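You operate a simulated robot arm through the tools that you are given. There is no shell and no other tool. Be economical: measure what you need, move in short steps, check, and stop when the job is done.

Carry out the task below with a simulated robot arm. There is one attempt and no reset: what you move stays moved.

JOB
Push the teal hose home, clamp it on the pale mark and pull-test it.
Fine: hose, clamp, screw tight, then a firm pull.

It is judged by the outcome, as a careful person would: the job done as asked, and still so three seconds after it is handed in. It fails if anything else is knocked over, pushed out of place, dropped, spilled or broken.

ROBOT AND FRAMES
A 7-joint arm with a two-finger parallel gripper, fixed in place. Base frame: the origin is at the foot of the arm, x ahead of it, y to its left, z up. Readings come in cm, degrees, newtons and seconds.
Its first joint turns from -66.0 to 66.0 degrees. Payload 1.57 kg.
Tool frame: the origin (TCP) lies between the finger pads and is the grasp point; the fingertips stand 3 cm ahead of it; z points along the fingers, y is the line along which they close. The gripper opens to 11 cm. The fingers are 2.4 cm wide and 1.2 cm thick; the gripper's body (4.8 by 11.2 cm) begins 7.8 cm behind the TCP.
Orientation is that of the tool frame in the base frame, as a unit quaternion [x, y, z, w]. With the fingers straight down and closing along the base's y, the tool's x points along the base's -x, its y along +y and its z along -z.

CONTROLS
- The arm moves only by the tool step_arm. Its argument "rows" is a list that holds one entry, the list of rows, each a list of 7 numbers: the opening in per cent of the stroke, from 0 (shut) to 100 (fully open), then the shift along the tool's x, y, z in cm, then the turn, a rotation vector about the tool's x, y, z in degrees. In form: [[[claw, x, y, z, wx, wy, wz], ...]]. A call has 1 to 10 rows; each row shifts and turns the commanded pose from where the row before left it, along the tool's axes as they then stand. Rows are played at 5 a second. More than 5 cm and 8.6 degrees between two rows, or a gripper value outside its range, and nothing of the call is played. Where a pose cannot be reached the arm comes as near as it can. A force on the tool above 40 N (or 10 N above the force at the start of the call, whichever is more), or a blocked arm, ends the call early, and 0.2 s more pass. The fingers move at their own pace (about 10.8 cm/s each) and stop on an object; they squeeze with about 36 N. The grip force told is the motor's: it shows also when the fingers shut on nothing. Time passes only in rows, and 0.2 s behind the last, so rows that do not move let the fingers close. The reply holds the time, the measured pose of the TCP, the force on the tool along the base axes, the opening and the grip force, in the units named above and with some noise, and new pictures: "show" is both (left out), scene, wrist or none.
- Cameras (640 x 400 px; columns grow to the right, rows downward): "scene" is fixed at [14.12, -38.72, 140.74]; the picture's right is [0.88, -0.48, 0.00], its down [-0.26, -0.47, -0.84] and it looks along [0.41, 0.74, -0.54] (base axes); focal length 312 px, centre (320, 200). "wrist" rides on the gripper at [-3.6, 0, -8] in the tool frame; the picture's right is [0.00, -1.00, 0.00], its down [0.97, 0.00, -0.24] and it looks along [0.24, 0.00, 0.97] (tool axes); focal length 218 px, centre (320, 200).
- point_at(camera, pixels): for up to 12 pixels [column, row] of the newest picture of that camera ("zoom" is the newest enlarged one), the place [x, y, z] in the base frame of the surface seen there, good to about 0.2 cm, but the place of the scene camera against the robot may be out by one fixed shift of up to 1.8 cm in any direction. No time passes.
- close_up(camera, box): a new picture of the part [left, top, right, bottom] of that camera's present view, enlarged. No time passes.
- sign_off(): hands the job in; it is judged then, once.

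Work in short steps. Measure before you move; look again where a grasp or a placing could have gone wrong, and mend it. You have 80 turns and 120 pictures in all, those below and enlarged ones among them. Open the gripper and draw the arm clear of the work before you hand the job in, unless the task says otherwise; then end with one line.

The tools are called after "Request:" as a command line: name --argument value ..., lists and objects as JSON in quotes. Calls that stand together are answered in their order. step_arm: Moves the arm, as the interface text tells. Its arguments: {"type":"object","properties":{"rows":{"type":"array","items":{"type":"array","items":{"type":"array","items":{"type":"number"}}}},"show":{"type":"string","enum":["both","scene","wrist","none"]}},"required":["rows"]} The other tools are called the same way: point_at (camera, pixels) gives the place of the surface under pixels of a picture; close_up (camera, box) takes an enlarged picture of a part of a camera's view; sign_off () hands the job in.

At the start:

```text
clock: 0.0
tool_pos: [48.89, -1.21, 113.96]
orientation: [0.0, 1.0, 0.0, 0.0]
ft_force: [0.2, -0.5, -0.3]
gripper_width: 11.01
grip_force: 0.0
```

scene: 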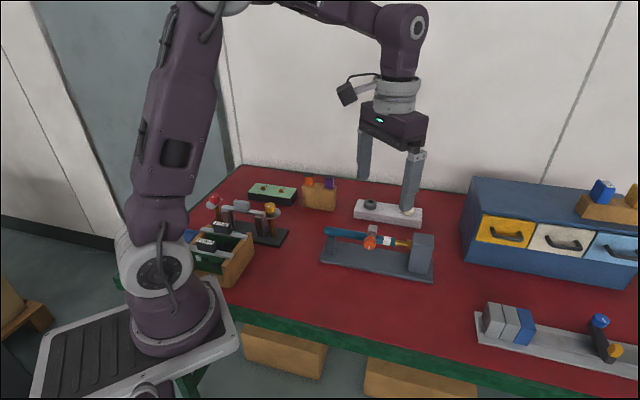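
wrist: 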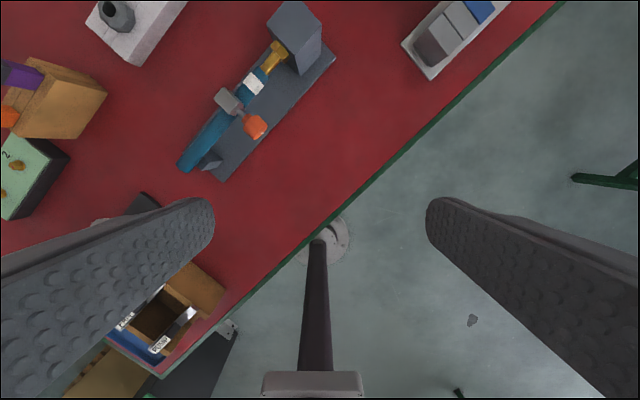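

The hose fixture is near scene (375,245) and wrist (245,95). I take enlarged views to understand it before moving.

Request:
close_up --camera "scene" --box '[300, 200, 460, 300]'

Request:
close_up --camera "wrist" --box '[160, 0, 352, 190]'

```text
4.00 times, centred on (380, 250) of scene
```

zoom: 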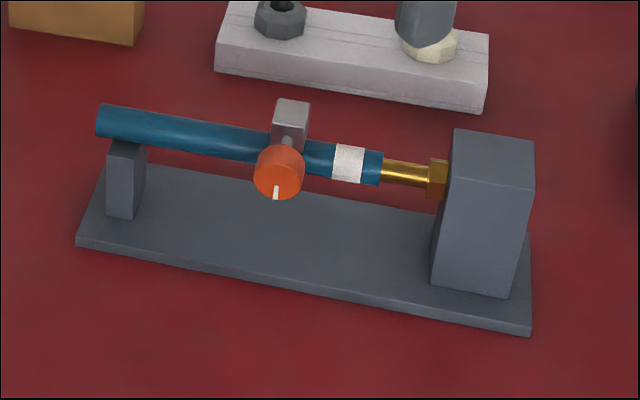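

```text
2.11 times, centred on (256, 95) of wrist
```

zoom: 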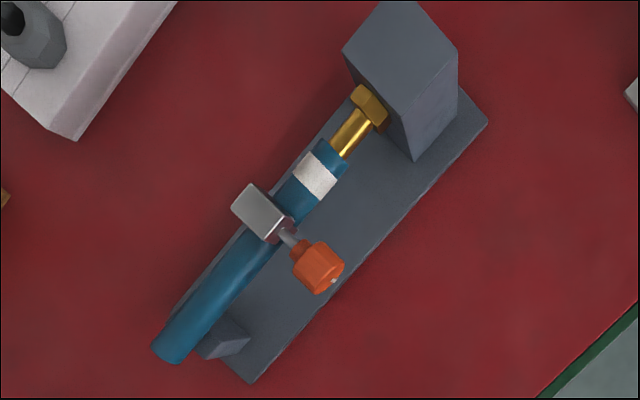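

I measure the hose axis, mark, clamp, knob and nut in the enlarged wrist view.

Request:
point_at --camera "zoom" --pixels '[[175, 345], [225, 285], [290, 205], [316, 175], [328, 152], [352, 132], [370, 105], [262, 207], [318, 262], [333, 282], [290, 238], [300, 330]]'

Request:
point_at --camera "scene" --pixels '[[326, 230], [350, 234], [387, 240], [394, 241], [401, 243], [410, 244], [372, 226], [369, 242], [369, 247], [420, 238], [340, 262], [332, 244]]'

```text
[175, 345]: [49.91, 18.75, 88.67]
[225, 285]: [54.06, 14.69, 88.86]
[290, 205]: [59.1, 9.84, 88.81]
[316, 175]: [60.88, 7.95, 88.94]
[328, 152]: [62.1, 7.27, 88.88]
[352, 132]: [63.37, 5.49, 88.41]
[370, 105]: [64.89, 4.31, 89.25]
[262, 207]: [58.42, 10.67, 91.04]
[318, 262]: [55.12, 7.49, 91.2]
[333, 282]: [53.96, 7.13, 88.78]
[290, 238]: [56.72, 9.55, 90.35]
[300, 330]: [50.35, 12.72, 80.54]
```

```text
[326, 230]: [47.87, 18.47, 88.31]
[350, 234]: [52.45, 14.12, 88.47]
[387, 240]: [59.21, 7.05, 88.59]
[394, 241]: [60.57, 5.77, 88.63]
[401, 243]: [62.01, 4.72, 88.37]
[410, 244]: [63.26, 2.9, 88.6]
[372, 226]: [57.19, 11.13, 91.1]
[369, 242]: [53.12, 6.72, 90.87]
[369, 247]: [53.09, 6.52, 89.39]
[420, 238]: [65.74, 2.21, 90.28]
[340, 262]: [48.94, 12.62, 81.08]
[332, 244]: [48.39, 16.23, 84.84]
```

The hose runs along about (0.73,-0.69), with the free end near (50,18.7) and the nut near (65,4.3). I move above the middle of the hose and rotate 43.5° so the fingers close across it.

Request:
step_arm --rows '[[[100, -1.52, 3.8, 2.5, 0, 0, 0], [100, -1.52, 3.8, 2.5, 0, 0, 0], [100, -1.52, 3.8, 2.5, 0, 0, 0], [100, -1.52, 3.8, 2.5, 0, 0, 0], [100, 0, 0, 0, 0, 0, 7.25], [100, 0, 0, 0, 0, 0, 7.25], [100, 0, 0, 0, 0, 0, 7.25], [100, 0, 0, 0, 0, 0, 7.25], [100, 0, 0, 0, 0, 0, 7.25], [100, 0, 0, 0, 0, 0, 7.25]]]'

```text
clock: 2.2
tool_pos: [54.87, 13.9, 103.91]
orientation: [0.371, 0.929, 0.0, 0.0]
ft_force: [1.3, 0.0, 0.0]
gripper_width: 11.02
grip_force: 0.0
```

scene: 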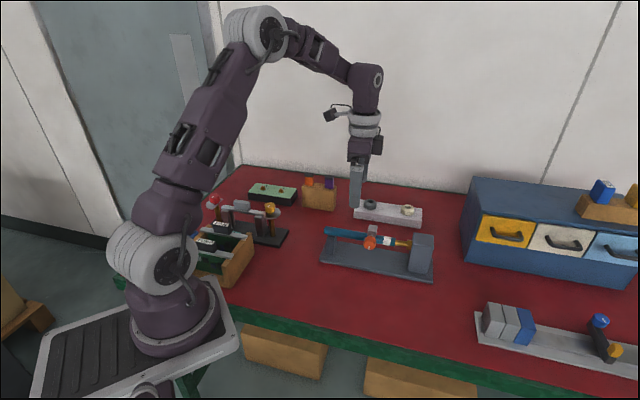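
wrist: 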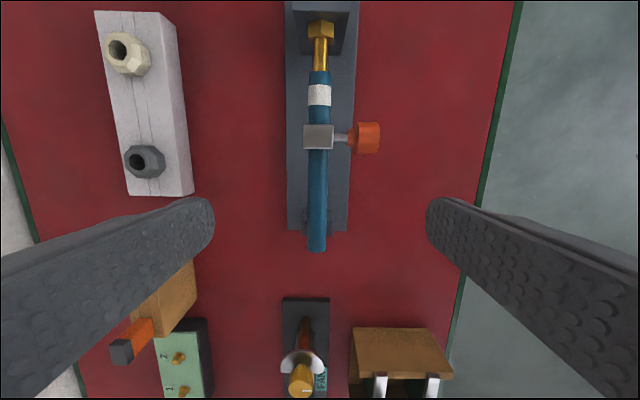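

The hose is vertical in the wrist view around column 318, so the rotation is right. I measure again from here.

Request:
point_at --camera "wrist" --pixels '[[317, 245], [318, 200], [318, 160], [319, 95], [320, 76], [320, 52], [320, 32], [318, 135], [367, 138], [340, 200], [390, 200], [340, 138]]'

Request:
close_up --camera "wrist" --box '[240, 0, 432, 120]'

Request:
close_up --camera "wrist" --box '[240, 110, 432, 260]'

```text
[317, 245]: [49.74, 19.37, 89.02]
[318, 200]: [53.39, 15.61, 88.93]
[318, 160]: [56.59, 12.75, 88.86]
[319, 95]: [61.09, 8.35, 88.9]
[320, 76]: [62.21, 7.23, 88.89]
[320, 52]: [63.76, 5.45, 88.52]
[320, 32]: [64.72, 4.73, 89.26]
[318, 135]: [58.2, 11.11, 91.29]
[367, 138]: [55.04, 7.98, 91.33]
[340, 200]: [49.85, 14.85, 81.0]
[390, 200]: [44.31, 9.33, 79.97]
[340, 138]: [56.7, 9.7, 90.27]
```

```text
3.33 times, centred on (336, 60) of wrist
```

zoom: 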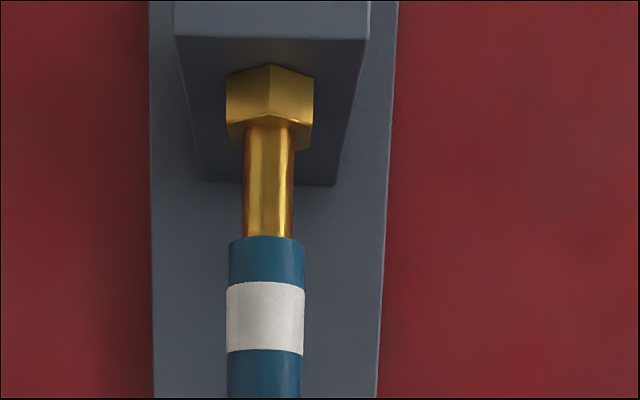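

```text
2.67 times, centred on (336, 185) of wrist
```

zoom: 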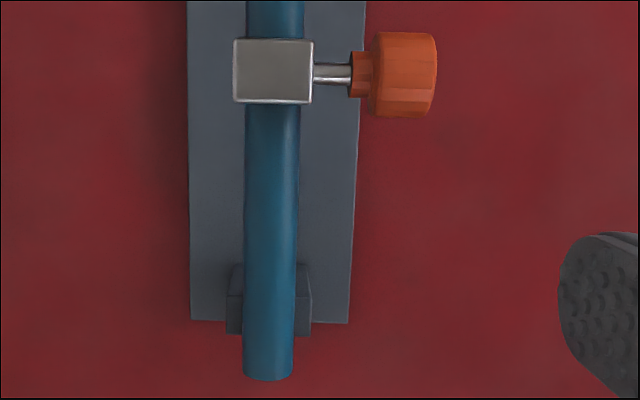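

The table reads z≈80, the hose top 88.9 and the hose axis lies about 0.3 cm to +y of the tool. I shift, narrow the gripper to 50% and descend to straddle the hose at TCP z≈89.2.

Request:
step_arm --rows '[[[50, 0, 0.3, 3, 0, 0, 0.7], [50, 0, 0, 3.5, 0, 0, 0], [50, 0, 0, 3.2, 0, 0, 0], [50, 0, 0, 3, 0, 0, 0], [50, 0, 0, 2, 0, 0, 0], [50, 0, 0, 0, 0, 0, 0]]]'

```text
clock: 3.6
tool_pos: [55.06, 13.99, 88.77]
orientation: [0.376, 0.927, 0.0, -0.001]
ft_force: [0.9, -1.1, 0.7]
gripper_width: 5.5
grip_force: 0.0
```

scene: 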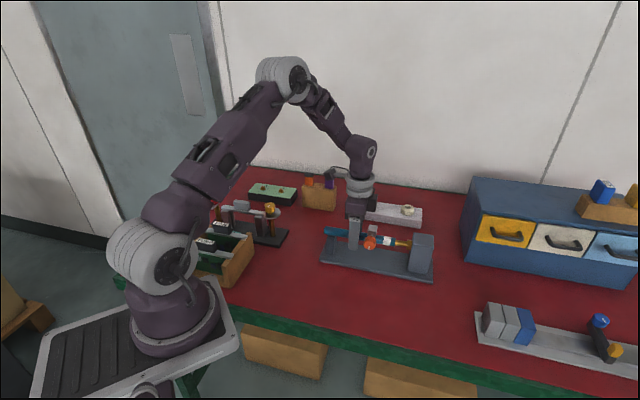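
wrist: 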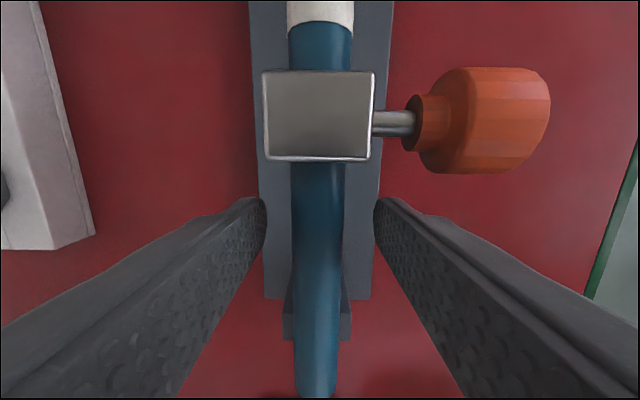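

The fingers straddle the hose cleanly (hose at column 320, between the pads at 265 and 378). I close on it.

Request:
step_arm --rows '[[[0, 0, 0, 0, 0, 0, 0], [0, 0, 0, 0, 0, 0, 0], [0, 0, 0, 0, 0, 0, 0]]]' --show "none"

Request:
step_arm --rows '[[[0, -0.4, 0, 0, 0, 0, 0], [0, -0.4, 0, 0, 0, 0, 0], [0, -0.4, 0, 0, 0, 0, 0], [0, 0, 0, 0, 0, 0, 0]]]'

```text
clock: 4.4
tool_pos: [55.09, 14.12, 88.9]
orientation: [0.377, 0.926, 0.001, 0.0]
ft_force: [10.8, 8.9, -9.1]
gripper_width: 2.24
grip_force: 34.9
```

```text
clock: 5.2
tool_pos: [55.82, 13.45, 89.03]
orientation: [0.376, 0.927, 0.002, 0.0]
ft_force: [7.8, 4.2, -11.3]
gripper_width: 2.21
grip_force: 35.0
stopped in row 4: the force on the tool passed its limit (the readings are from after the stop); the commanded pose is now the measured one
```

scene: 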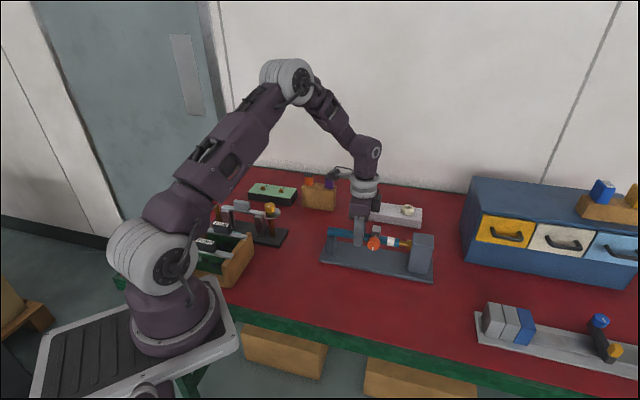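
wrist: 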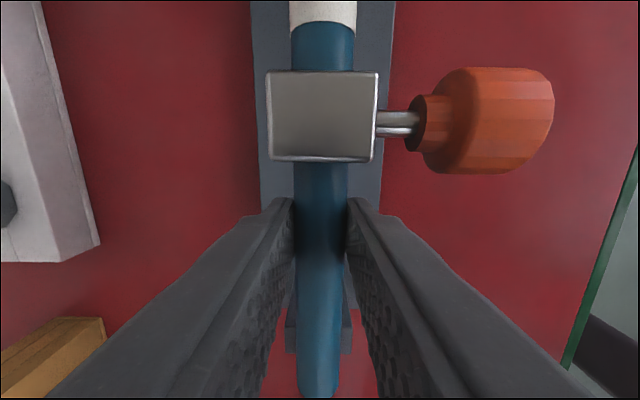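

The hose advanced about 1 cm together with the clamp and did not slip, then resistance rose. I relieve the side load slightly and keep pushing in small steps.

Request:
step_arm --rows '[[[0, -0.3, 0.1, 0.05, 0, 0, 0], [0, -0.3, 0, 0, 0, 0, 0], [0, -0.3, 0, 0, 0, 0, 0], [0, -0.3, 0, 0, 0, 0, 0], [0, -0.3, 0, 0, 0, 0, 0]]]' --show "wrist"

```text
clock: 6.4
tool_pos: [56.89, 12.37, 89.03]
orientation: [0.376, 0.927, 0.001, -0.001]
ft_force: [-2.4, 2.5, -8.2]
gripper_width: 2.26
grip_force: 35.7
```

wrist: 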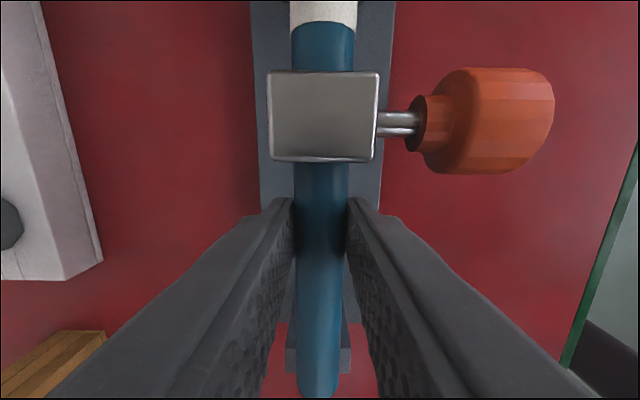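

Total travel is about 2.5 cm with only light force. I keep pushing until it stops.

Request:
step_arm --rows '[[[0, -0.2, 0, 0, 0, 0, 0], [0, -0.2, 0, 0, 0, 0, 0], [0, -0.2, 0, 0, 0, 0, 0], [0, -0.2, 0, 0, 0, 0, 0], [0, -0.2, 0, 0, 0, 0, 0], [0, -0.2, 0, 0, 0, 0, 0]]]'

```text
clock: 7.6
tool_pos: [57.21, 12.05, 88.93]
orientation: [0.376, 0.927, 0.001, -0.007]
ft_force: [-8.2, 3.3, 6.6]
gripper_width: 2.22
grip_force: 35.5
stopped in row 6: the force on the tool passed its limit (the readings are from after the stop); the commanded pose is now the measured one
```

scene: 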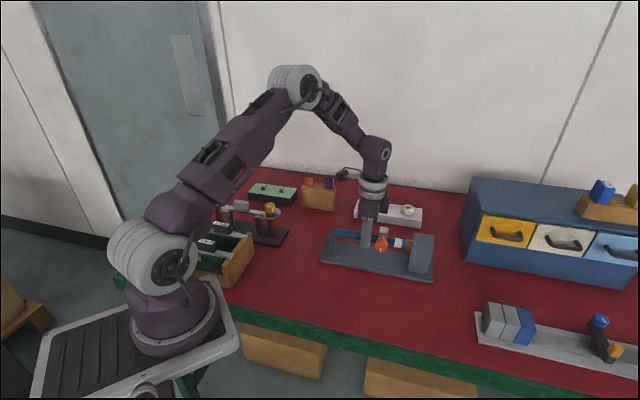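
wrist: 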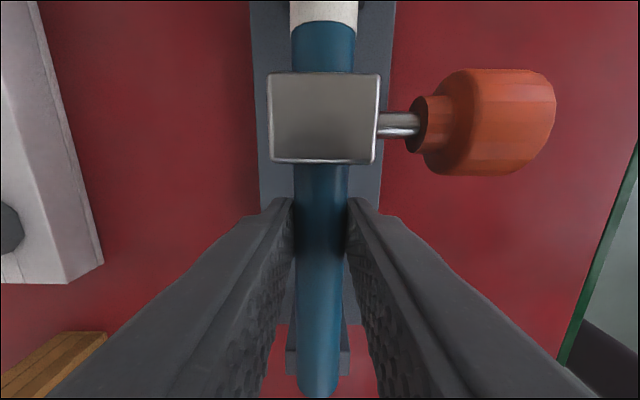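

It has stopped at about 3 cm of travel. I check the hose end against the nut in a scene close-up.

Request:
close_up --camera "scene" --box '[360, 215, 440, 265]'

```text
8.00 times, centred on (400, 240) of scene
```

zoom: 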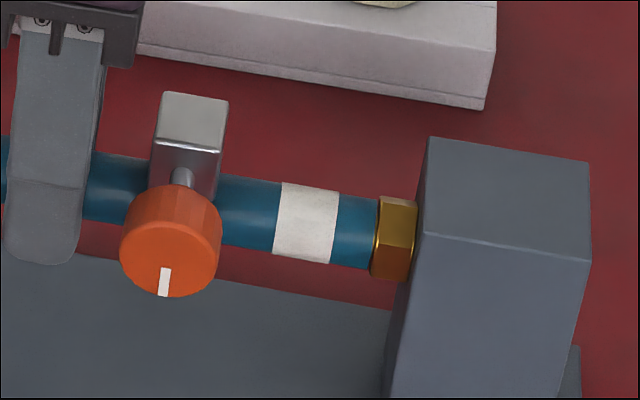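

The hose end is flush against the brass nut at (375,238) in the enlarged view, so it is home. I release, rise until the fingertips are just above the hose, and close the fingers behind the clamp block to push it.

Request:
step_arm --rows '[[[50, 0, 0, 0, 0, 0, 0], [50, 0, 0, 0, 0, 0, 0], [50, 0, 0, -2, 0, 0, 0], [50, 0, 0, -1.6, 0, 0, 0], [0, 0, 0, 0, 0, 0, 0], [0, 0, 0, 0, 0, 0, 0], [0, 0, 0, 0, 0, 0, 0]]]'

```text
clock: 9.2
tool_pos: [57.45, 12.09, 92.45]
orientation: [0.375, 0.927, 0.001, -0.007]
ft_force: [0.1, 0.9, -0.7]
gripper_width: 0.0
grip_force: 21.3
```

scene: 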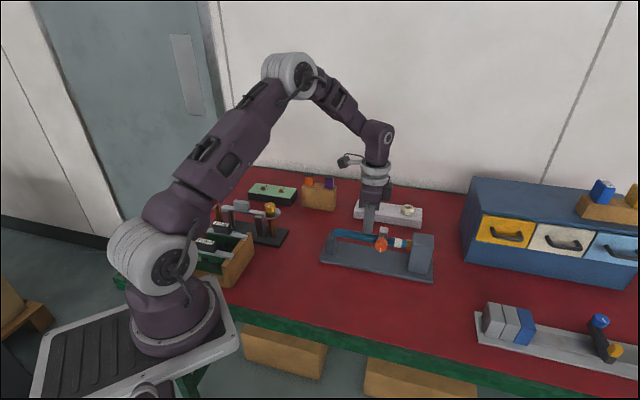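
wrist: 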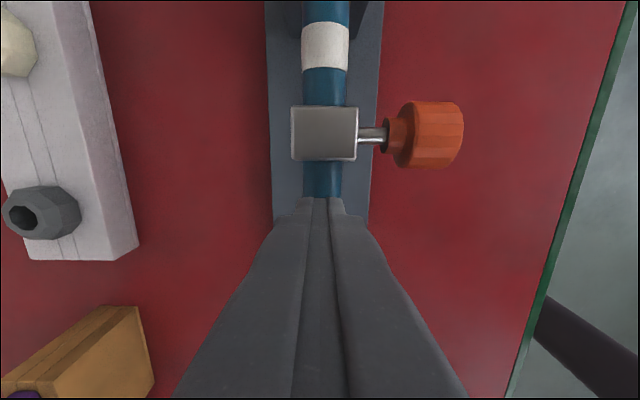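

The closed fingers are right behind the block (block edge row 160, mark rows 22–70). I measure the block edges and the mark.

Request:
point_at --camera "wrist" --pixels '[[325, 110], [325, 132], [325, 155], [326, 24], [326, 45], [326, 68], [324, 101], [430, 106], [430, 135], [430, 164], [372, 136], [325, 8]]'

Request:
close_up --camera "scene" --box '[340, 205, 440, 268]'

```text
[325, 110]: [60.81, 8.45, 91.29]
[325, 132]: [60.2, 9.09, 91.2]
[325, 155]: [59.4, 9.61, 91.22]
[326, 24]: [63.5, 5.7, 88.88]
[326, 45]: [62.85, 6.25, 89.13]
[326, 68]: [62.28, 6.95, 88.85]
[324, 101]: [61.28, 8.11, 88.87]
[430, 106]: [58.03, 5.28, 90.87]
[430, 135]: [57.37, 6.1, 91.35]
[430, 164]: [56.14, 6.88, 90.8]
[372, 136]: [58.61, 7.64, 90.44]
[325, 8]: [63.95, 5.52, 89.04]
```

```text
6.35 times, centred on (390, 236) of scene
```

zoom: 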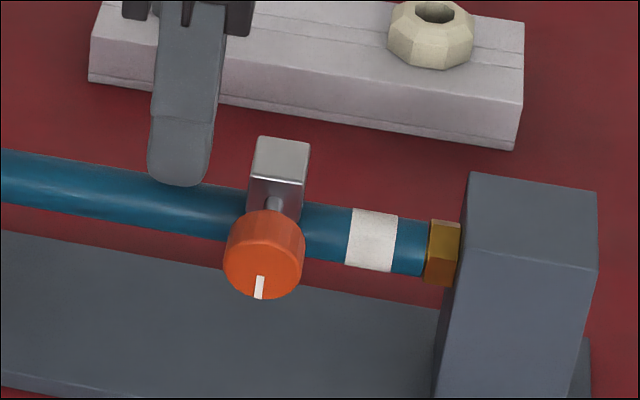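

Block centre is 3.9 cm short of the mark centre along the hose. I lower 0.3 cm and push forward about 4.6 cm of the estimated 5.7 cm tool travel, then look.

Request:
step_arm --rows '[[[0, -0.8, 0, 0.3, 0, 0, 0], [0, -0.7, 0, 0, 0, 0, 0], [0, -0.4, 0, 0, 0, 0, 0], [0, -0.4, 0, 0, 0, 0, 0], [0, -0.4, 0, 0, 0, 0, 0], [0, -0.4, 0, 0, 0, 0, 0], [0, -0.4, 0, 0, 0, 0, 0], [0, -0.4, 0, 0, 0, 0, 0], [0, -0.4, 0, 0, 0, 0, 0], [0, 0, 0, 0, 0, 0, 0]]]'

```text
clock: 11.4
tool_pos: [60.35, 9.03, 92.37]
orientation: [0.375, 0.927, 0.001, -0.006]
ft_force: [-0.8, 1.2, 1.1]
gripper_width: 0.0
grip_force: 21.0
```

scene: 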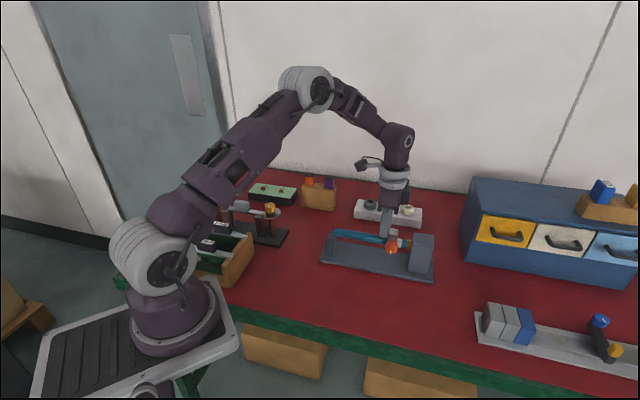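
wrist: 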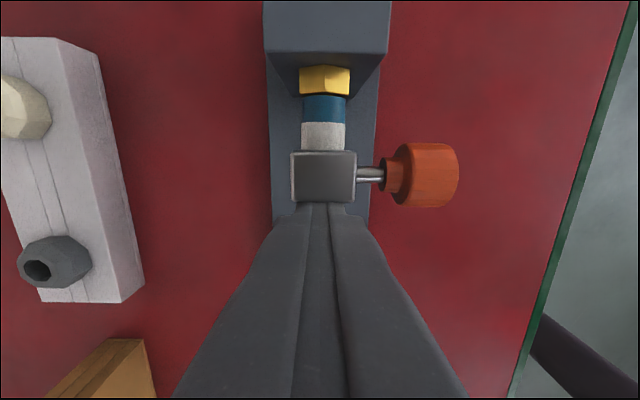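

The clamp slides smoothly and the hose stays on the nut. I measure the block and nut positions now.

Request:
point_at --camera "wrist" --pixels '[[325, 154], [325, 176], [325, 198], [325, 124], [325, 147], [325, 98], [325, 119], [320, 45]]'

```text
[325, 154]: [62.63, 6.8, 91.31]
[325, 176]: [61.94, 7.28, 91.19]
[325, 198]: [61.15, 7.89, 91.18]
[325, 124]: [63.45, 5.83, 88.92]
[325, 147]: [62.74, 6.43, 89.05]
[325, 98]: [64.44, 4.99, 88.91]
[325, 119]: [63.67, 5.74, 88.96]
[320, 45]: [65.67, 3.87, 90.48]
```

The block centre is at 39.3 along the hose and the mark centre at 40.7, so I push 1.35 cm more.

Request:
step_arm --rows '[[[0, -0.35, 0, 0, 0, 0, 0], [0, -0.35, 0, 0, 0, 0, 0], [0, -0.35, 0, 0, 0, 0, 0], [0, -0.3, 0, 0, 0, 0, 0], [0, 0, 0, 0, 0, 0, 0]]]'

Request:
close_up --camera "scene" --box '[360, 215, 440, 265]'

Request:
close_up --camera "wrist" --box '[240, 100, 400, 220]'

```text
clock: 12.6
tool_pos: [61.34, 8.04, 92.07]
orientation: [0.375, 0.927, 0.002, -0.006]
ft_force: [-0.8, 0.6, 0.7]
gripper_width: 0.02
grip_force: 21.4
```

scene: 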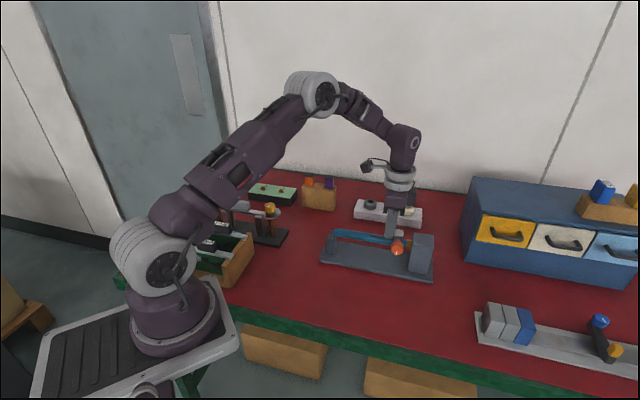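
wrist: 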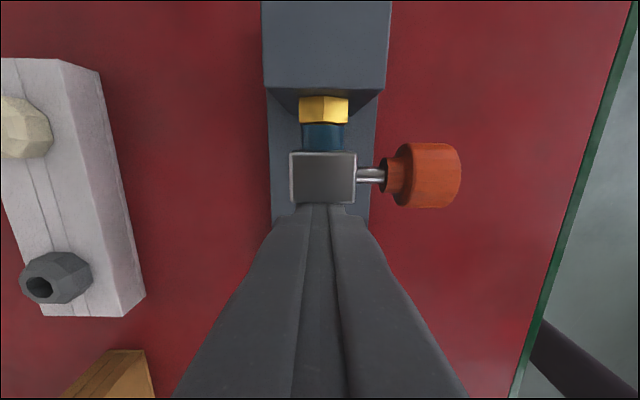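

```text
8.00 times, centred on (400, 240) of scene
```

zoom: 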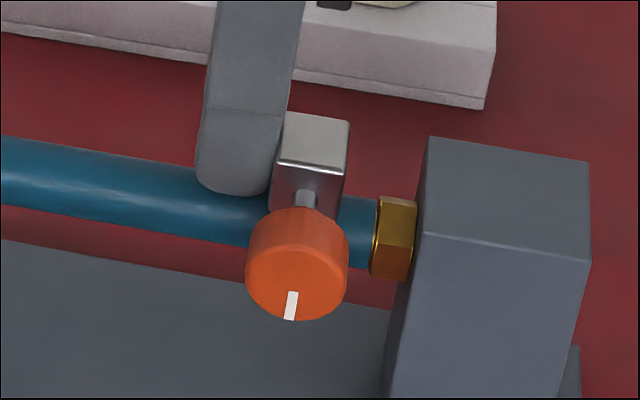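

```text
3.33 times, centred on (320, 160) of wrist
```

zoom: 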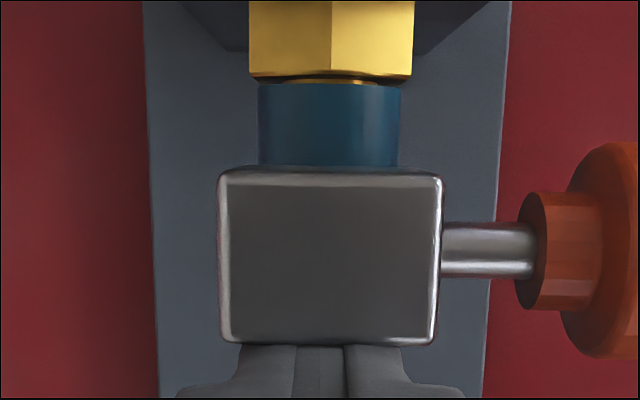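

The block now covers the mark. I check its centre, and the thin gold sliver between hose end and nut at (325,82) in the enlarged view.

Request:
point_at --camera "wrist" --pixels '[[323, 154], [323, 177], [323, 199], [323, 128], [323, 145], [323, 121], [423, 146], [430, 175], [423, 205], [371, 175], [396, 175], [460, 175]]'

Request:
close_up --camera "wrist" --box '[295, 90, 359, 130]'

```text
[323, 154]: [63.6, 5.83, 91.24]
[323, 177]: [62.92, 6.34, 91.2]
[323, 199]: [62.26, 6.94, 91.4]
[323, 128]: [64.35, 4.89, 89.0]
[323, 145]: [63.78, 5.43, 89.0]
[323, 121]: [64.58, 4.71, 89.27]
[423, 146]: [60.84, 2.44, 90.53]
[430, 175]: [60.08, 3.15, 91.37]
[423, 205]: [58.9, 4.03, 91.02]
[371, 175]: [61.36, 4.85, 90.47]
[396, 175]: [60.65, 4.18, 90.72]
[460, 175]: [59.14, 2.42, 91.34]
```

```text
10.00 times, centred on (327, 110) of wrist
```

zoom: 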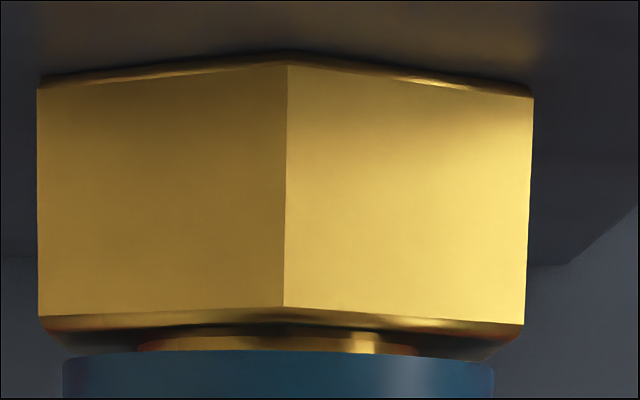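

The block centre (s=40.69) coincides with the mark centre, but a 1–2 mm gap remains between the hose and the nut. I go back behind the clamp and regrip the hose to push it fully home.

Request:
step_arm --rows '[[[0, 1.0, 0, 0, 0, 0, 0], [0, 2, 0, -1, 0, 0, 0], [50, 1.5, 0, 0, 0, 0, 0], [50, 0, 0, 0, 0, 0, 0], [50, 0, 0, 2.2, 0, 0, 0], [50, 0, 0, 2, 0, 0, 0], [50, 0, 0, 0, 0, 0, 0], [0, 0, 0, 0, 0, 0, 0], [0, 0, 0, 0, 0, 0, 0], [0, 0, 0, 0, 0, 0, 0]]]' --show "wrist"

```text
clock: 14.8
tool_pos: [58.18, 11.08, 88.96]
orientation: [0.375, 0.927, 0.0, -0.007]
ft_force: [-1.9, -1.6, -4.8]
gripper_width: 2.23
grip_force: 35.4
```

wrist: 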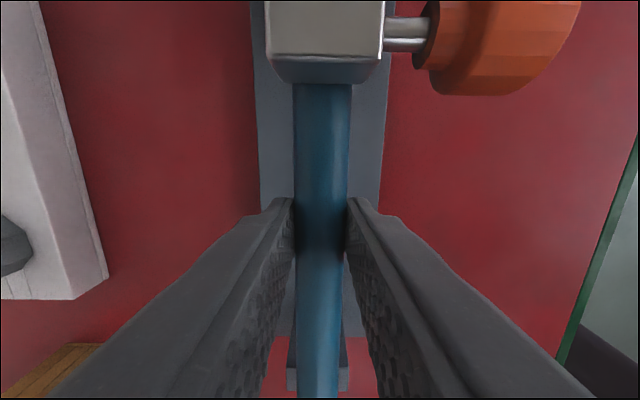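

The hose is gripped with little side load. I push forward in small steps until the force stops it.

Request:
step_arm --rows '[[[0, -0.15, 0, 0, 0, 0, 0], [0, -0.15, 0, 0, 0, 0, 0], [0, -0.15, 0, 0, 0, 0, 0], [0, -0.15, 0, 0, 0, 0, 0], [0, -0.15, 0, 0, 0, 0, 0], [0, -0.15, 0, 0, 0, 0, 0], [0, -0.15, 0, 0, 0, 0, 0], [0, 0, 0, 0, 0, 0, 0]]]' --show "wrist"

Request:
close_up --camera "scene" --box '[380, 225, 428, 255]'

```text
clock: 16.0
tool_pos: [58.28, 11.08, 89.09]
orientation: [0.375, 0.927, 0.001, -0.011]
ft_force: [-8.1, 2.5, 10.1]
gripper_width: 2.23
grip_force: 35.2
stopped in row 5: the force on the tool passed its limit (the readings are from after the stop); the commanded pose is now the measured one
```

wrist: 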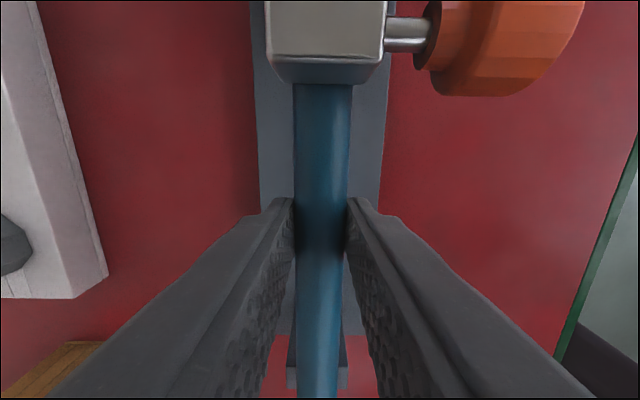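

```text
13.33 times, centred on (404, 240) of scene
```

zoom: 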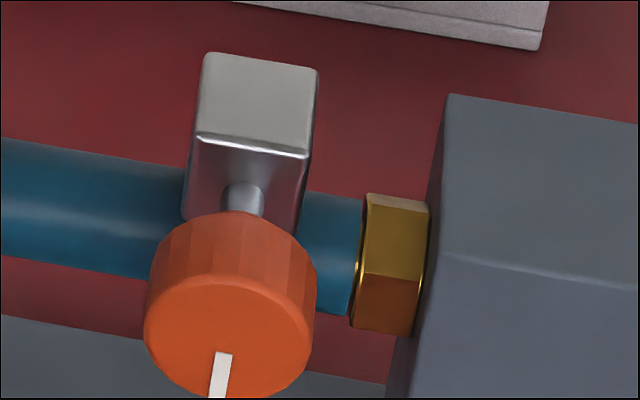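

No further motion under 40 N, so the hose is at its hard stop. I release, rise, move over the knob (centre about (59.75,3.0,90.1)) and turn -90° so the fingers close along the hose direction.

Request:
step_arm --rows '[[[50, 0, 0, 0, 0, 0, 0], [50, 0, 0, 0, 0, 0, 0], [50, 0, 0, -4, 0, 0, 0], [50, 0, 0, -4, 0, 0, 0], [50, 0, 0, -3, 0, 0, 0], [50, -3.35, -2.38, 0, 0, 0, 0], [50, -3.35, -2.38, 0, 0, 0, 0]]]' --show "none"

Request:
step_arm --rows '[[[50, 0, 0, 0, 0, 0, -8.5], [50, 0, 0, 0, 0, 0, -8.5], [50, 0, 0, 0, 0, 0, -8.5], [50, 0, 0, 0, 0, 0, -8.5], [50, 0, 0, 0, 0, 0, -8.5], [50, 0, 0, 0, 0, 0, -8.5], [50, 0, 0, 0, 0, 0, -8.5], [50, 0, 0, 0, 0, 0, -8.5], [50, 0, 0, 0, 0, 0, -8.5], [50, 0, 0, 0, 0, 0, -8.5]]]' --show "none"

Request:
step_arm --rows '[[[50, 0, 0, 0, 0, 0, -5], [50, 0, 0, 0, 0, 0, 0]]]'

```text
clock: 17.6
tool_pos: [60.22, 2.82, 99.93]
orientation: [0.374, 0.927, 0.002, -0.011]
ft_force: [0.6, 0.2, -0.6]
gripper_width: 5.49
grip_force: 0.0
```

```text
clock: 19.8
tool_pos: [60.05, 2.88, 99.93]
orientation: [-0.351, 0.936, 0.008, -0.007]
ft_force: [1.3, -0.5, 0.0]
gripper_width: 5.48
grip_force: 0.1
```

```text
clock: 20.4
tool_pos: [60.03, 2.95, 99.84]
orientation: [-0.391, 0.92, 0.009, -0.007]
ft_force: [0.5, 0.1, -0.2]
gripper_width: 5.5
grip_force: 0.1
```

scene: 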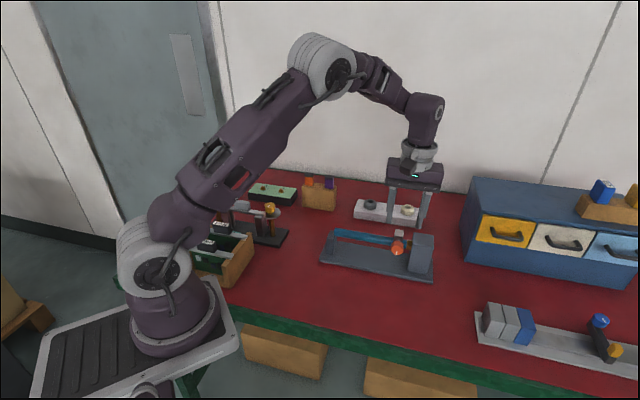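
wrist: 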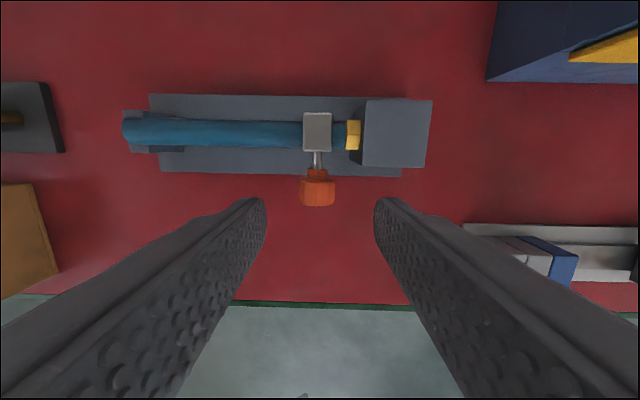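

The knob is at wrist (318,190). I measure it precisely.

Request:
point_at --camera "wrist" --pixels '[[302, 190], [318, 182], [318, 192], [318, 200], [334, 190], [317, 173], [317, 160], [317, 130], [353, 135], [395, 110], [395, 160], [343, 136]]'

Request:
close_up --camera "wrist" --box '[270, 90, 430, 215]'

```text
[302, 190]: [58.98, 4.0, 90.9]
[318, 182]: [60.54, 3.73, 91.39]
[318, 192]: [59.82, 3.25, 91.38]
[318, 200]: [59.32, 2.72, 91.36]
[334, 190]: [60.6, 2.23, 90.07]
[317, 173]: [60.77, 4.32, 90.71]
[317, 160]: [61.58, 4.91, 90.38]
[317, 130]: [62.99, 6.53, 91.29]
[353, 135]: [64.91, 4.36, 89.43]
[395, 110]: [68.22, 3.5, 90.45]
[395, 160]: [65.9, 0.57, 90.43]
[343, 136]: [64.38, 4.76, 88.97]
```

```text
3.20 times, centred on (350, 152) of wrist
```

zoom: 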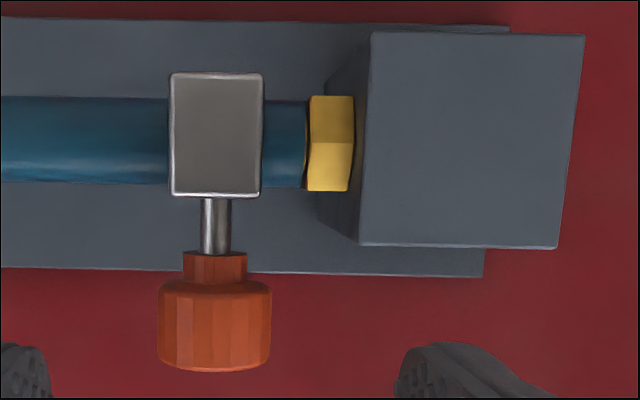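

Knob centre is (59.8,3.1,≈90.1), diameter about 2.4. I shift 0.28 cm, then descend with the fingers straddling it.

Request:
step_arm --rows '[[[50, 0, 0.28, 3, 0, 0, 0], [50, 0, 0, 3, 0, 0, 0], [50, 0, 0, 2.2, 0, 0, 0], [50, 0, 0, 1.5, 0, 0, 0], [50, 0, 0, 0, 0, 0, 0]]]'

```text
clock: 21.6
tool_pos: [59.68, 3.17, 90.07]
orientation: [-0.392, 0.92, 0.009, -0.007]
ft_force: [0.4, -0.2, -0.3]
gripper_width: 5.49
grip_force: 0.0
```

scene: 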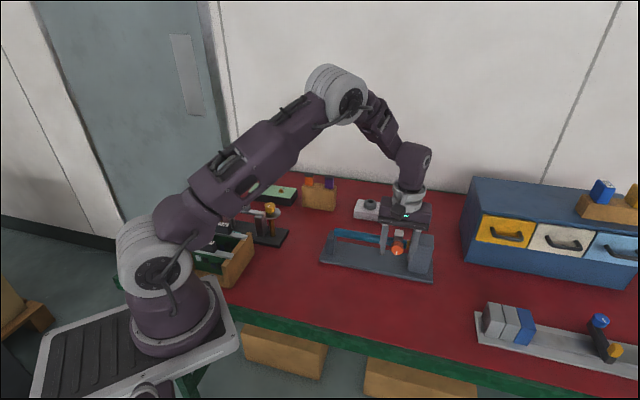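
wrist: 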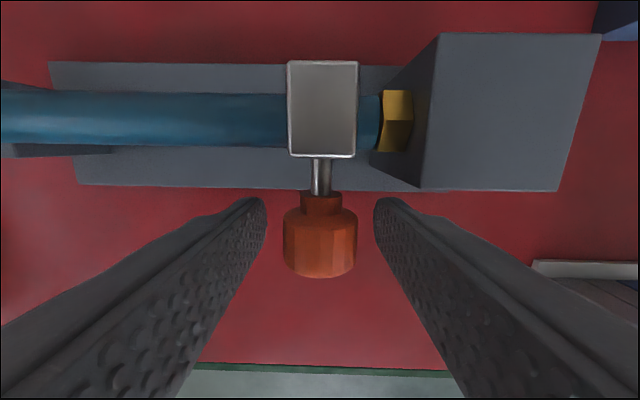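

The knob is centred between the pads. I pre-tilt +32° about the tool x axis (leaning toward the free end) without gripping.

Request:
step_arm --rows '[[[50, 0, 0, 0, 8, 0, 0], [50, 0, 0, 0, 8, 0, 0], [50, 0, 0, 0, 8, 0, 0], [50, 0, 0, 0, 8, 0, 0], [50, 0, 0, 0, 0, 0, 0]]]'

```text
clock: 22.8
tool_pos: [59.56, 3.02, 90.26]
orientation: [-0.378, 0.887, -0.246, 0.103]
ft_force: [0.5, 0.7, 0.4]
gripper_width: 5.48
grip_force: 0.0
```

scene: 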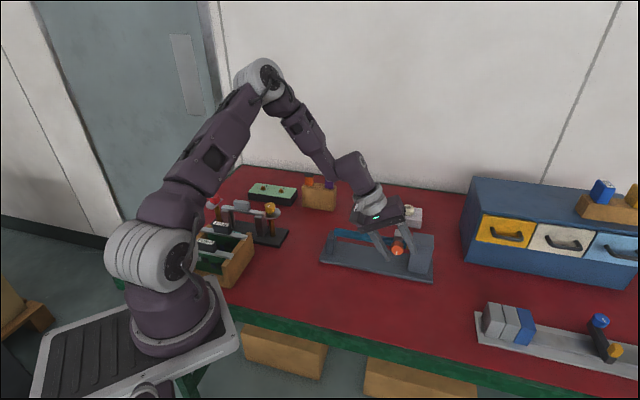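
wrist: 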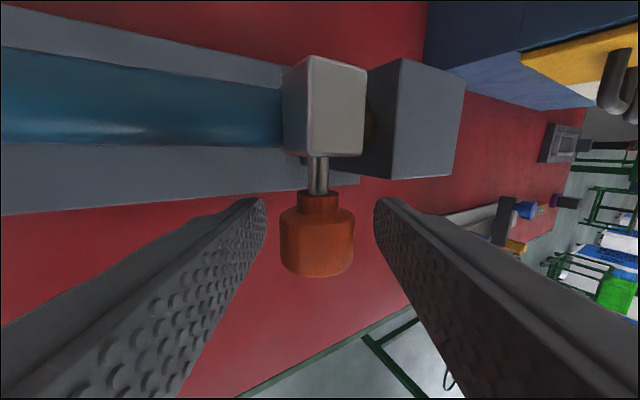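

Tilting works and the knob stays centred. I grip it and turn clockwise in -8° rows back toward and past upright.

Request:
step_arm --rows '[[[0, 0, 0, 0, 0, 0, 0], [0, 0, 0, 0, 0, 0, 0], [0, 0, 0, 0, 0, 0, 0], [0, 0, 0, 0, -8, 0, 0], [0, 0, 0, 0, -8, 0, 0], [0, 0, 0, 0, -8, 0, 0], [0, 0, 0, 0, -8, 0, 0], [0, 0, 0, 0, 0, 0, 0]]]'

Request:
close_up --camera "scene" --box '[360, 215, 440, 265]'

```text
clock: 24.6
tool_pos: [59.67, 3.08, 90.14]
orientation: [-0.391, 0.92, 0.009, -0.005]
ft_force: [-1.6, -1.7, 25.6]
gripper_width: 2.88
grip_force: 38.7
```

scene: 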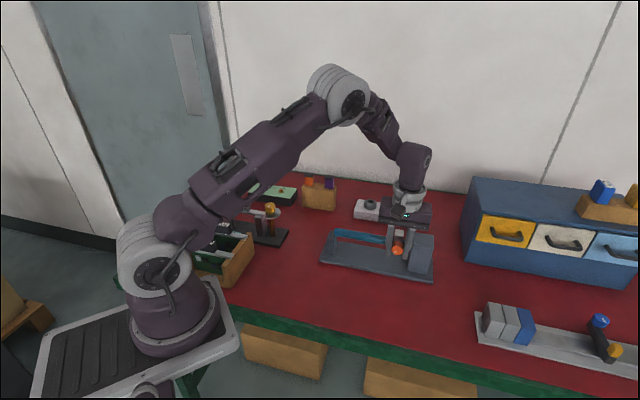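
wrist: 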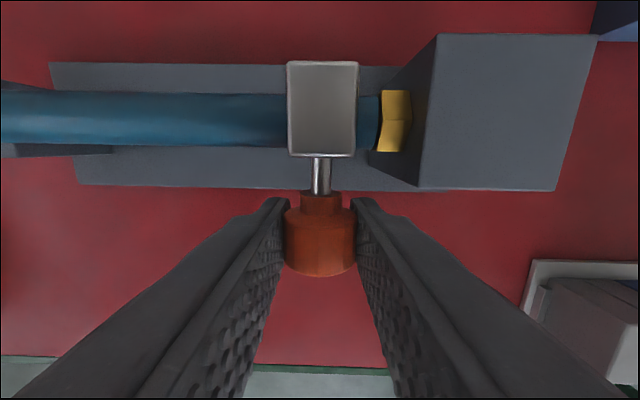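

```text
8.00 times, centred on (400, 240) of scene
```

zoom: 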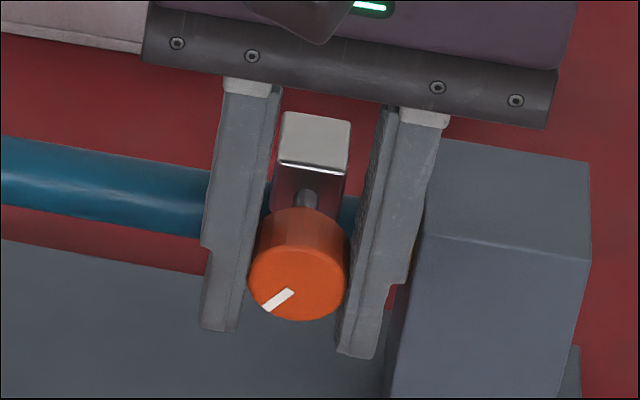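

The indicator moved clockwise (bottom to lower left), as wanted. I continue turning another 32° the same way.

Request:
step_arm --rows '[[[0, 0, 0, -0.1, -8, 0, 0], [0, 0, 0, 0, -8, 0, 0], [0, 0, 0, 0, -8, 0, 0], [0, 0, 0, 0, -8, 0, 0], [0, 0, 0, 0, 0, 0, 0]]]'

Request:
close_up --camera "scene" --box '[360, 215, 440, 265]'

```text
clock: 25.8
tool_pos: [59.68, 3.22, 90.15]
orientation: [-0.374, 0.882, 0.262, -0.114]
ft_force: [0.7, 2.0, -5.0]
gripper_width: 2.89
grip_force: 38.8
```

scene: 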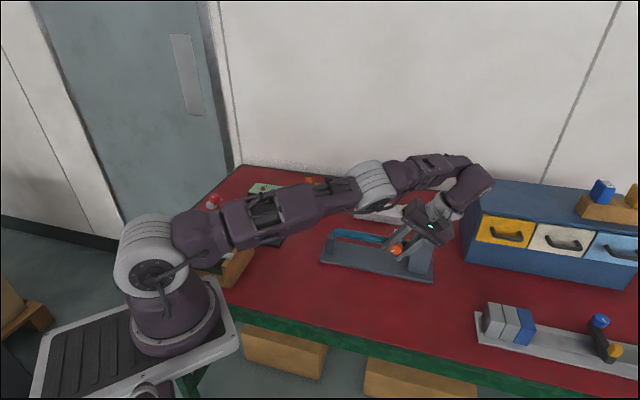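
wrist: 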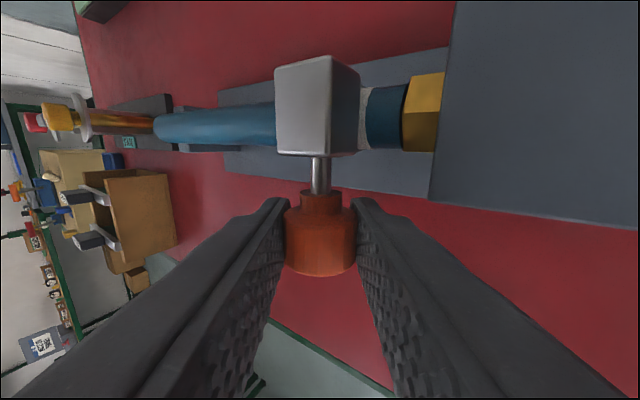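

```text
8.00 times, centred on (400, 240) of scene
```

zoom: 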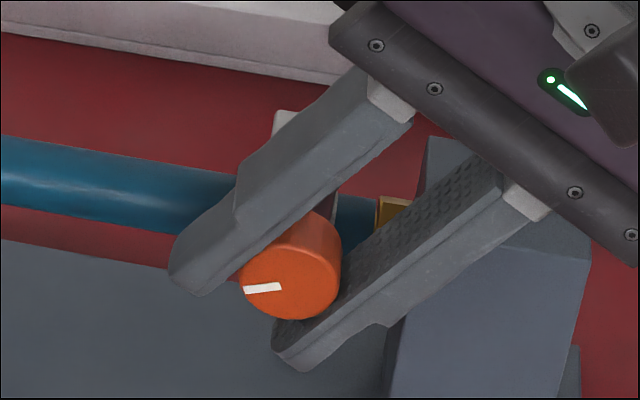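

The knob follows well, now about 70° turned. A white sliver shows next to the block at wrist (362,120), so I check whether the clamp is still centred.

Request:
close_up --camera "wrist" --box '[260, 40, 460, 190]'

Request:
point_at --camera "wrist" --pixels '[[335, 57], [325, 105], [359, 130], [368, 125], [405, 125], [358, 90], [276, 110], [300, 68], [387, 120]]'

```text
2.67 times, centred on (360, 115) of wrist
```

zoom: 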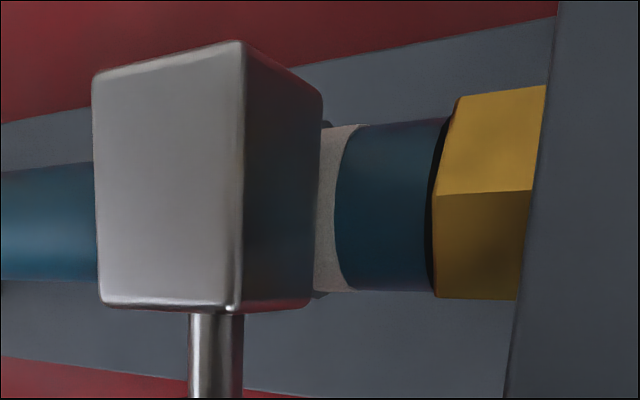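

```text
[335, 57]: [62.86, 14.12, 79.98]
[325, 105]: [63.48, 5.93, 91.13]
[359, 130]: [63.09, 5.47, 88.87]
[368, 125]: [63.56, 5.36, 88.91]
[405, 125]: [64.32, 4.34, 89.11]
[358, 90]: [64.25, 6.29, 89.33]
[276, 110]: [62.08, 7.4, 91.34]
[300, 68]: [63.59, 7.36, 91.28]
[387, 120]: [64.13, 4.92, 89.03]
```

The block sits about 0.3 cm short of the mark's centre, so the mark shows on the nut side. Holding the knob, I nudge the clamp +0.3 cm toward the nut before it gets tight.

Request:
step_arm --rows '[[[0, 0, -0.15, -0.09, 0, 0, 0], [0, 0, -0.15, -0.09, 0, 0, 0], [0, 0, 0, 0, 0, 0, 0]]]' --show "wrist"

Request:
close_up --camera "wrist" --box '[260, 40, 460, 190]'

```text
clock: 26.6
tool_pos: [59.91, 2.84, 90.08]
orientation: [-0.374, 0.883, 0.261, -0.113]
ft_force: [-2.0, 0.1, -26.7]
gripper_width: 2.87
grip_force: 38.7
```

wrist: 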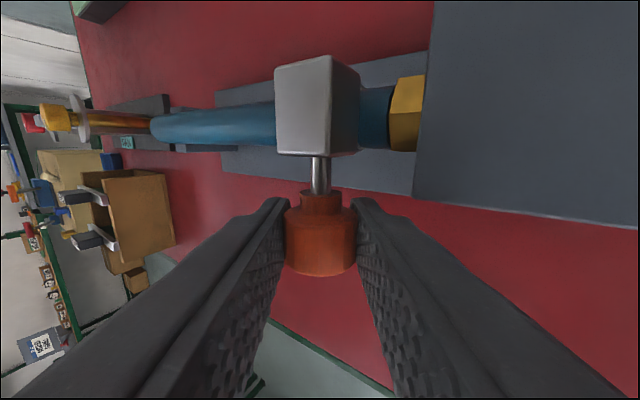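

```text
2.67 times, centred on (360, 115) of wrist
```

zoom: 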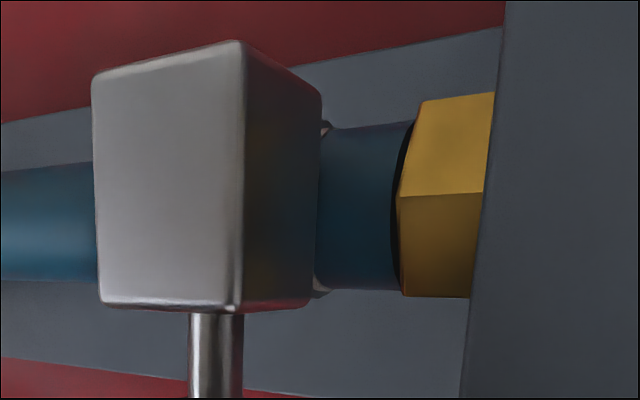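

The mark is now covered, with the block front at the mark's edge. I open, settle 0.2 cm lower, and swing back for the next stroke.

Request:
step_arm --rows '[[[50, 0, -0.08, 0.12, 0, 0, 0], [50, 0, 0, 0, 0, 0, 0], [50, 0, 0, 0, 8, 0, 0], [50, 0, 0, 0, 8, 0, 0], [50, 0, 0, 0, 8, 0, 0], [50, 0, 0, 0, 8, 0, 0], [50, 0, 0, 0, 0, 0, 0]]]'

Request:
close_up --camera "wrist" --box '[260, 40, 420, 160]'

```text
clock: 28.2
tool_pos: [59.95, 2.8, 90.18]
orientation: [-0.391, 0.92, 0.008, -0.006]
ft_force: [0.8, -0.7, 0.2]
gripper_width: 5.5
grip_force: 0.0
```

scene: 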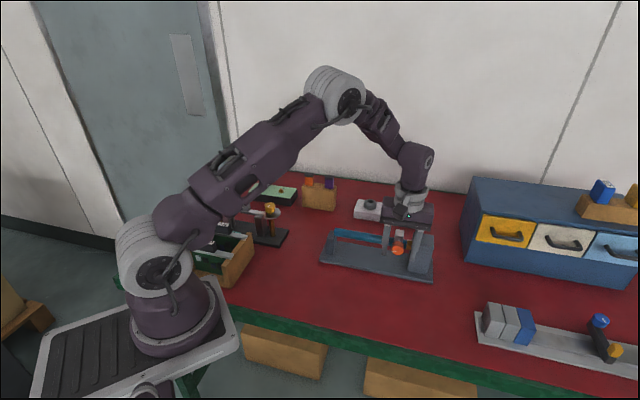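
wrist: 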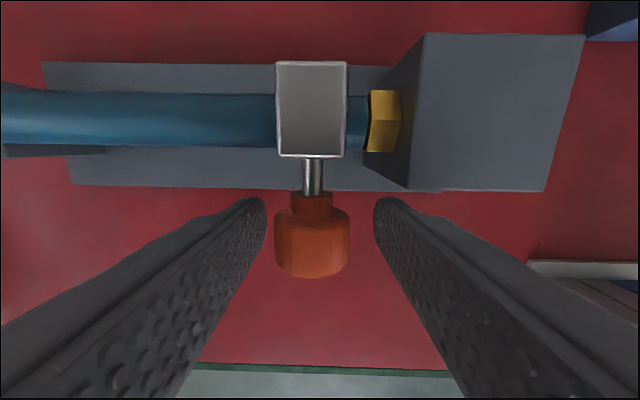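

```text
3.33 times, centred on (340, 100) of wrist
```

zoom: 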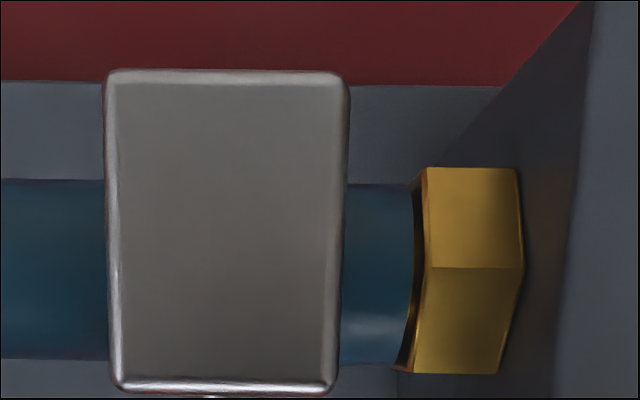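

The knob now sits at column 312, about 0.25 cm off the finger midline. I measure the block and nut to see where the clamp really is.

Request:
point_at --camera "wrist" --pixels '[[279, 110], [311, 110], [343, 110], [364, 110], [375, 110], [350, 125], [277, 235], [312, 235], [348, 235], [312, 265], [390, 110]]'

```text
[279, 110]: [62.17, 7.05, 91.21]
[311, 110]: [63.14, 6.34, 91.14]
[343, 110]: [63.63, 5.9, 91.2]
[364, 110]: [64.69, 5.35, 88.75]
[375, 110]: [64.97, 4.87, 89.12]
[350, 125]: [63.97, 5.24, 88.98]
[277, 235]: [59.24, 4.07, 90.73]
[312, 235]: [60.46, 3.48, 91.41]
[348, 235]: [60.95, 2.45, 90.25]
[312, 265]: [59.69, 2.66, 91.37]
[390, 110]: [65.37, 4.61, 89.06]
```

The clamp centre (≈40.7) matches the mark centre; the tool is 0.2 cm past it. I shift the tool back 0.22 cm, and tilt +40° for the next stroke.

Request:
step_arm --rows '[[[50, 0, 0.22, 0, 0, 0, 0], [50, 0, 0, 0, 8, 0, 0], [50, 0, 0, 0, 8, 0, 0], [50, 0, 0, 0, 8, 0, 0], [50, 0, 0, 0, 8, 0, 0], [50, 0, 0, 0, 8, 0, 0], [50, 0, 0, 0, 0, 0, 0]]]' --show "wrist"

```text
clock: 29.8
tool_pos: [59.77, 3.01, 90.12]
orientation: [-0.369, 0.868, -0.308, 0.128]
ft_force: [-0.5, -0.3, -0.4]
gripper_width: 5.47
grip_force: 0.1
```

wrist: 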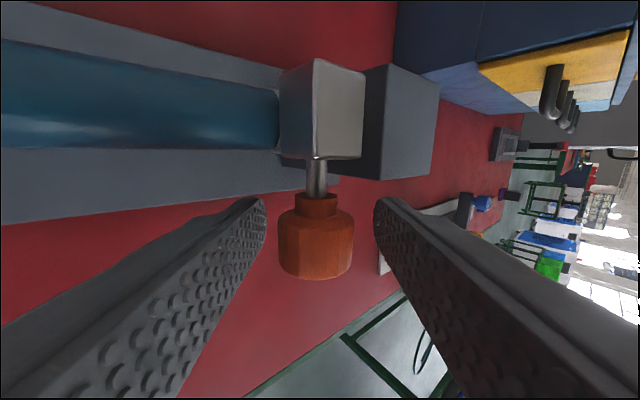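

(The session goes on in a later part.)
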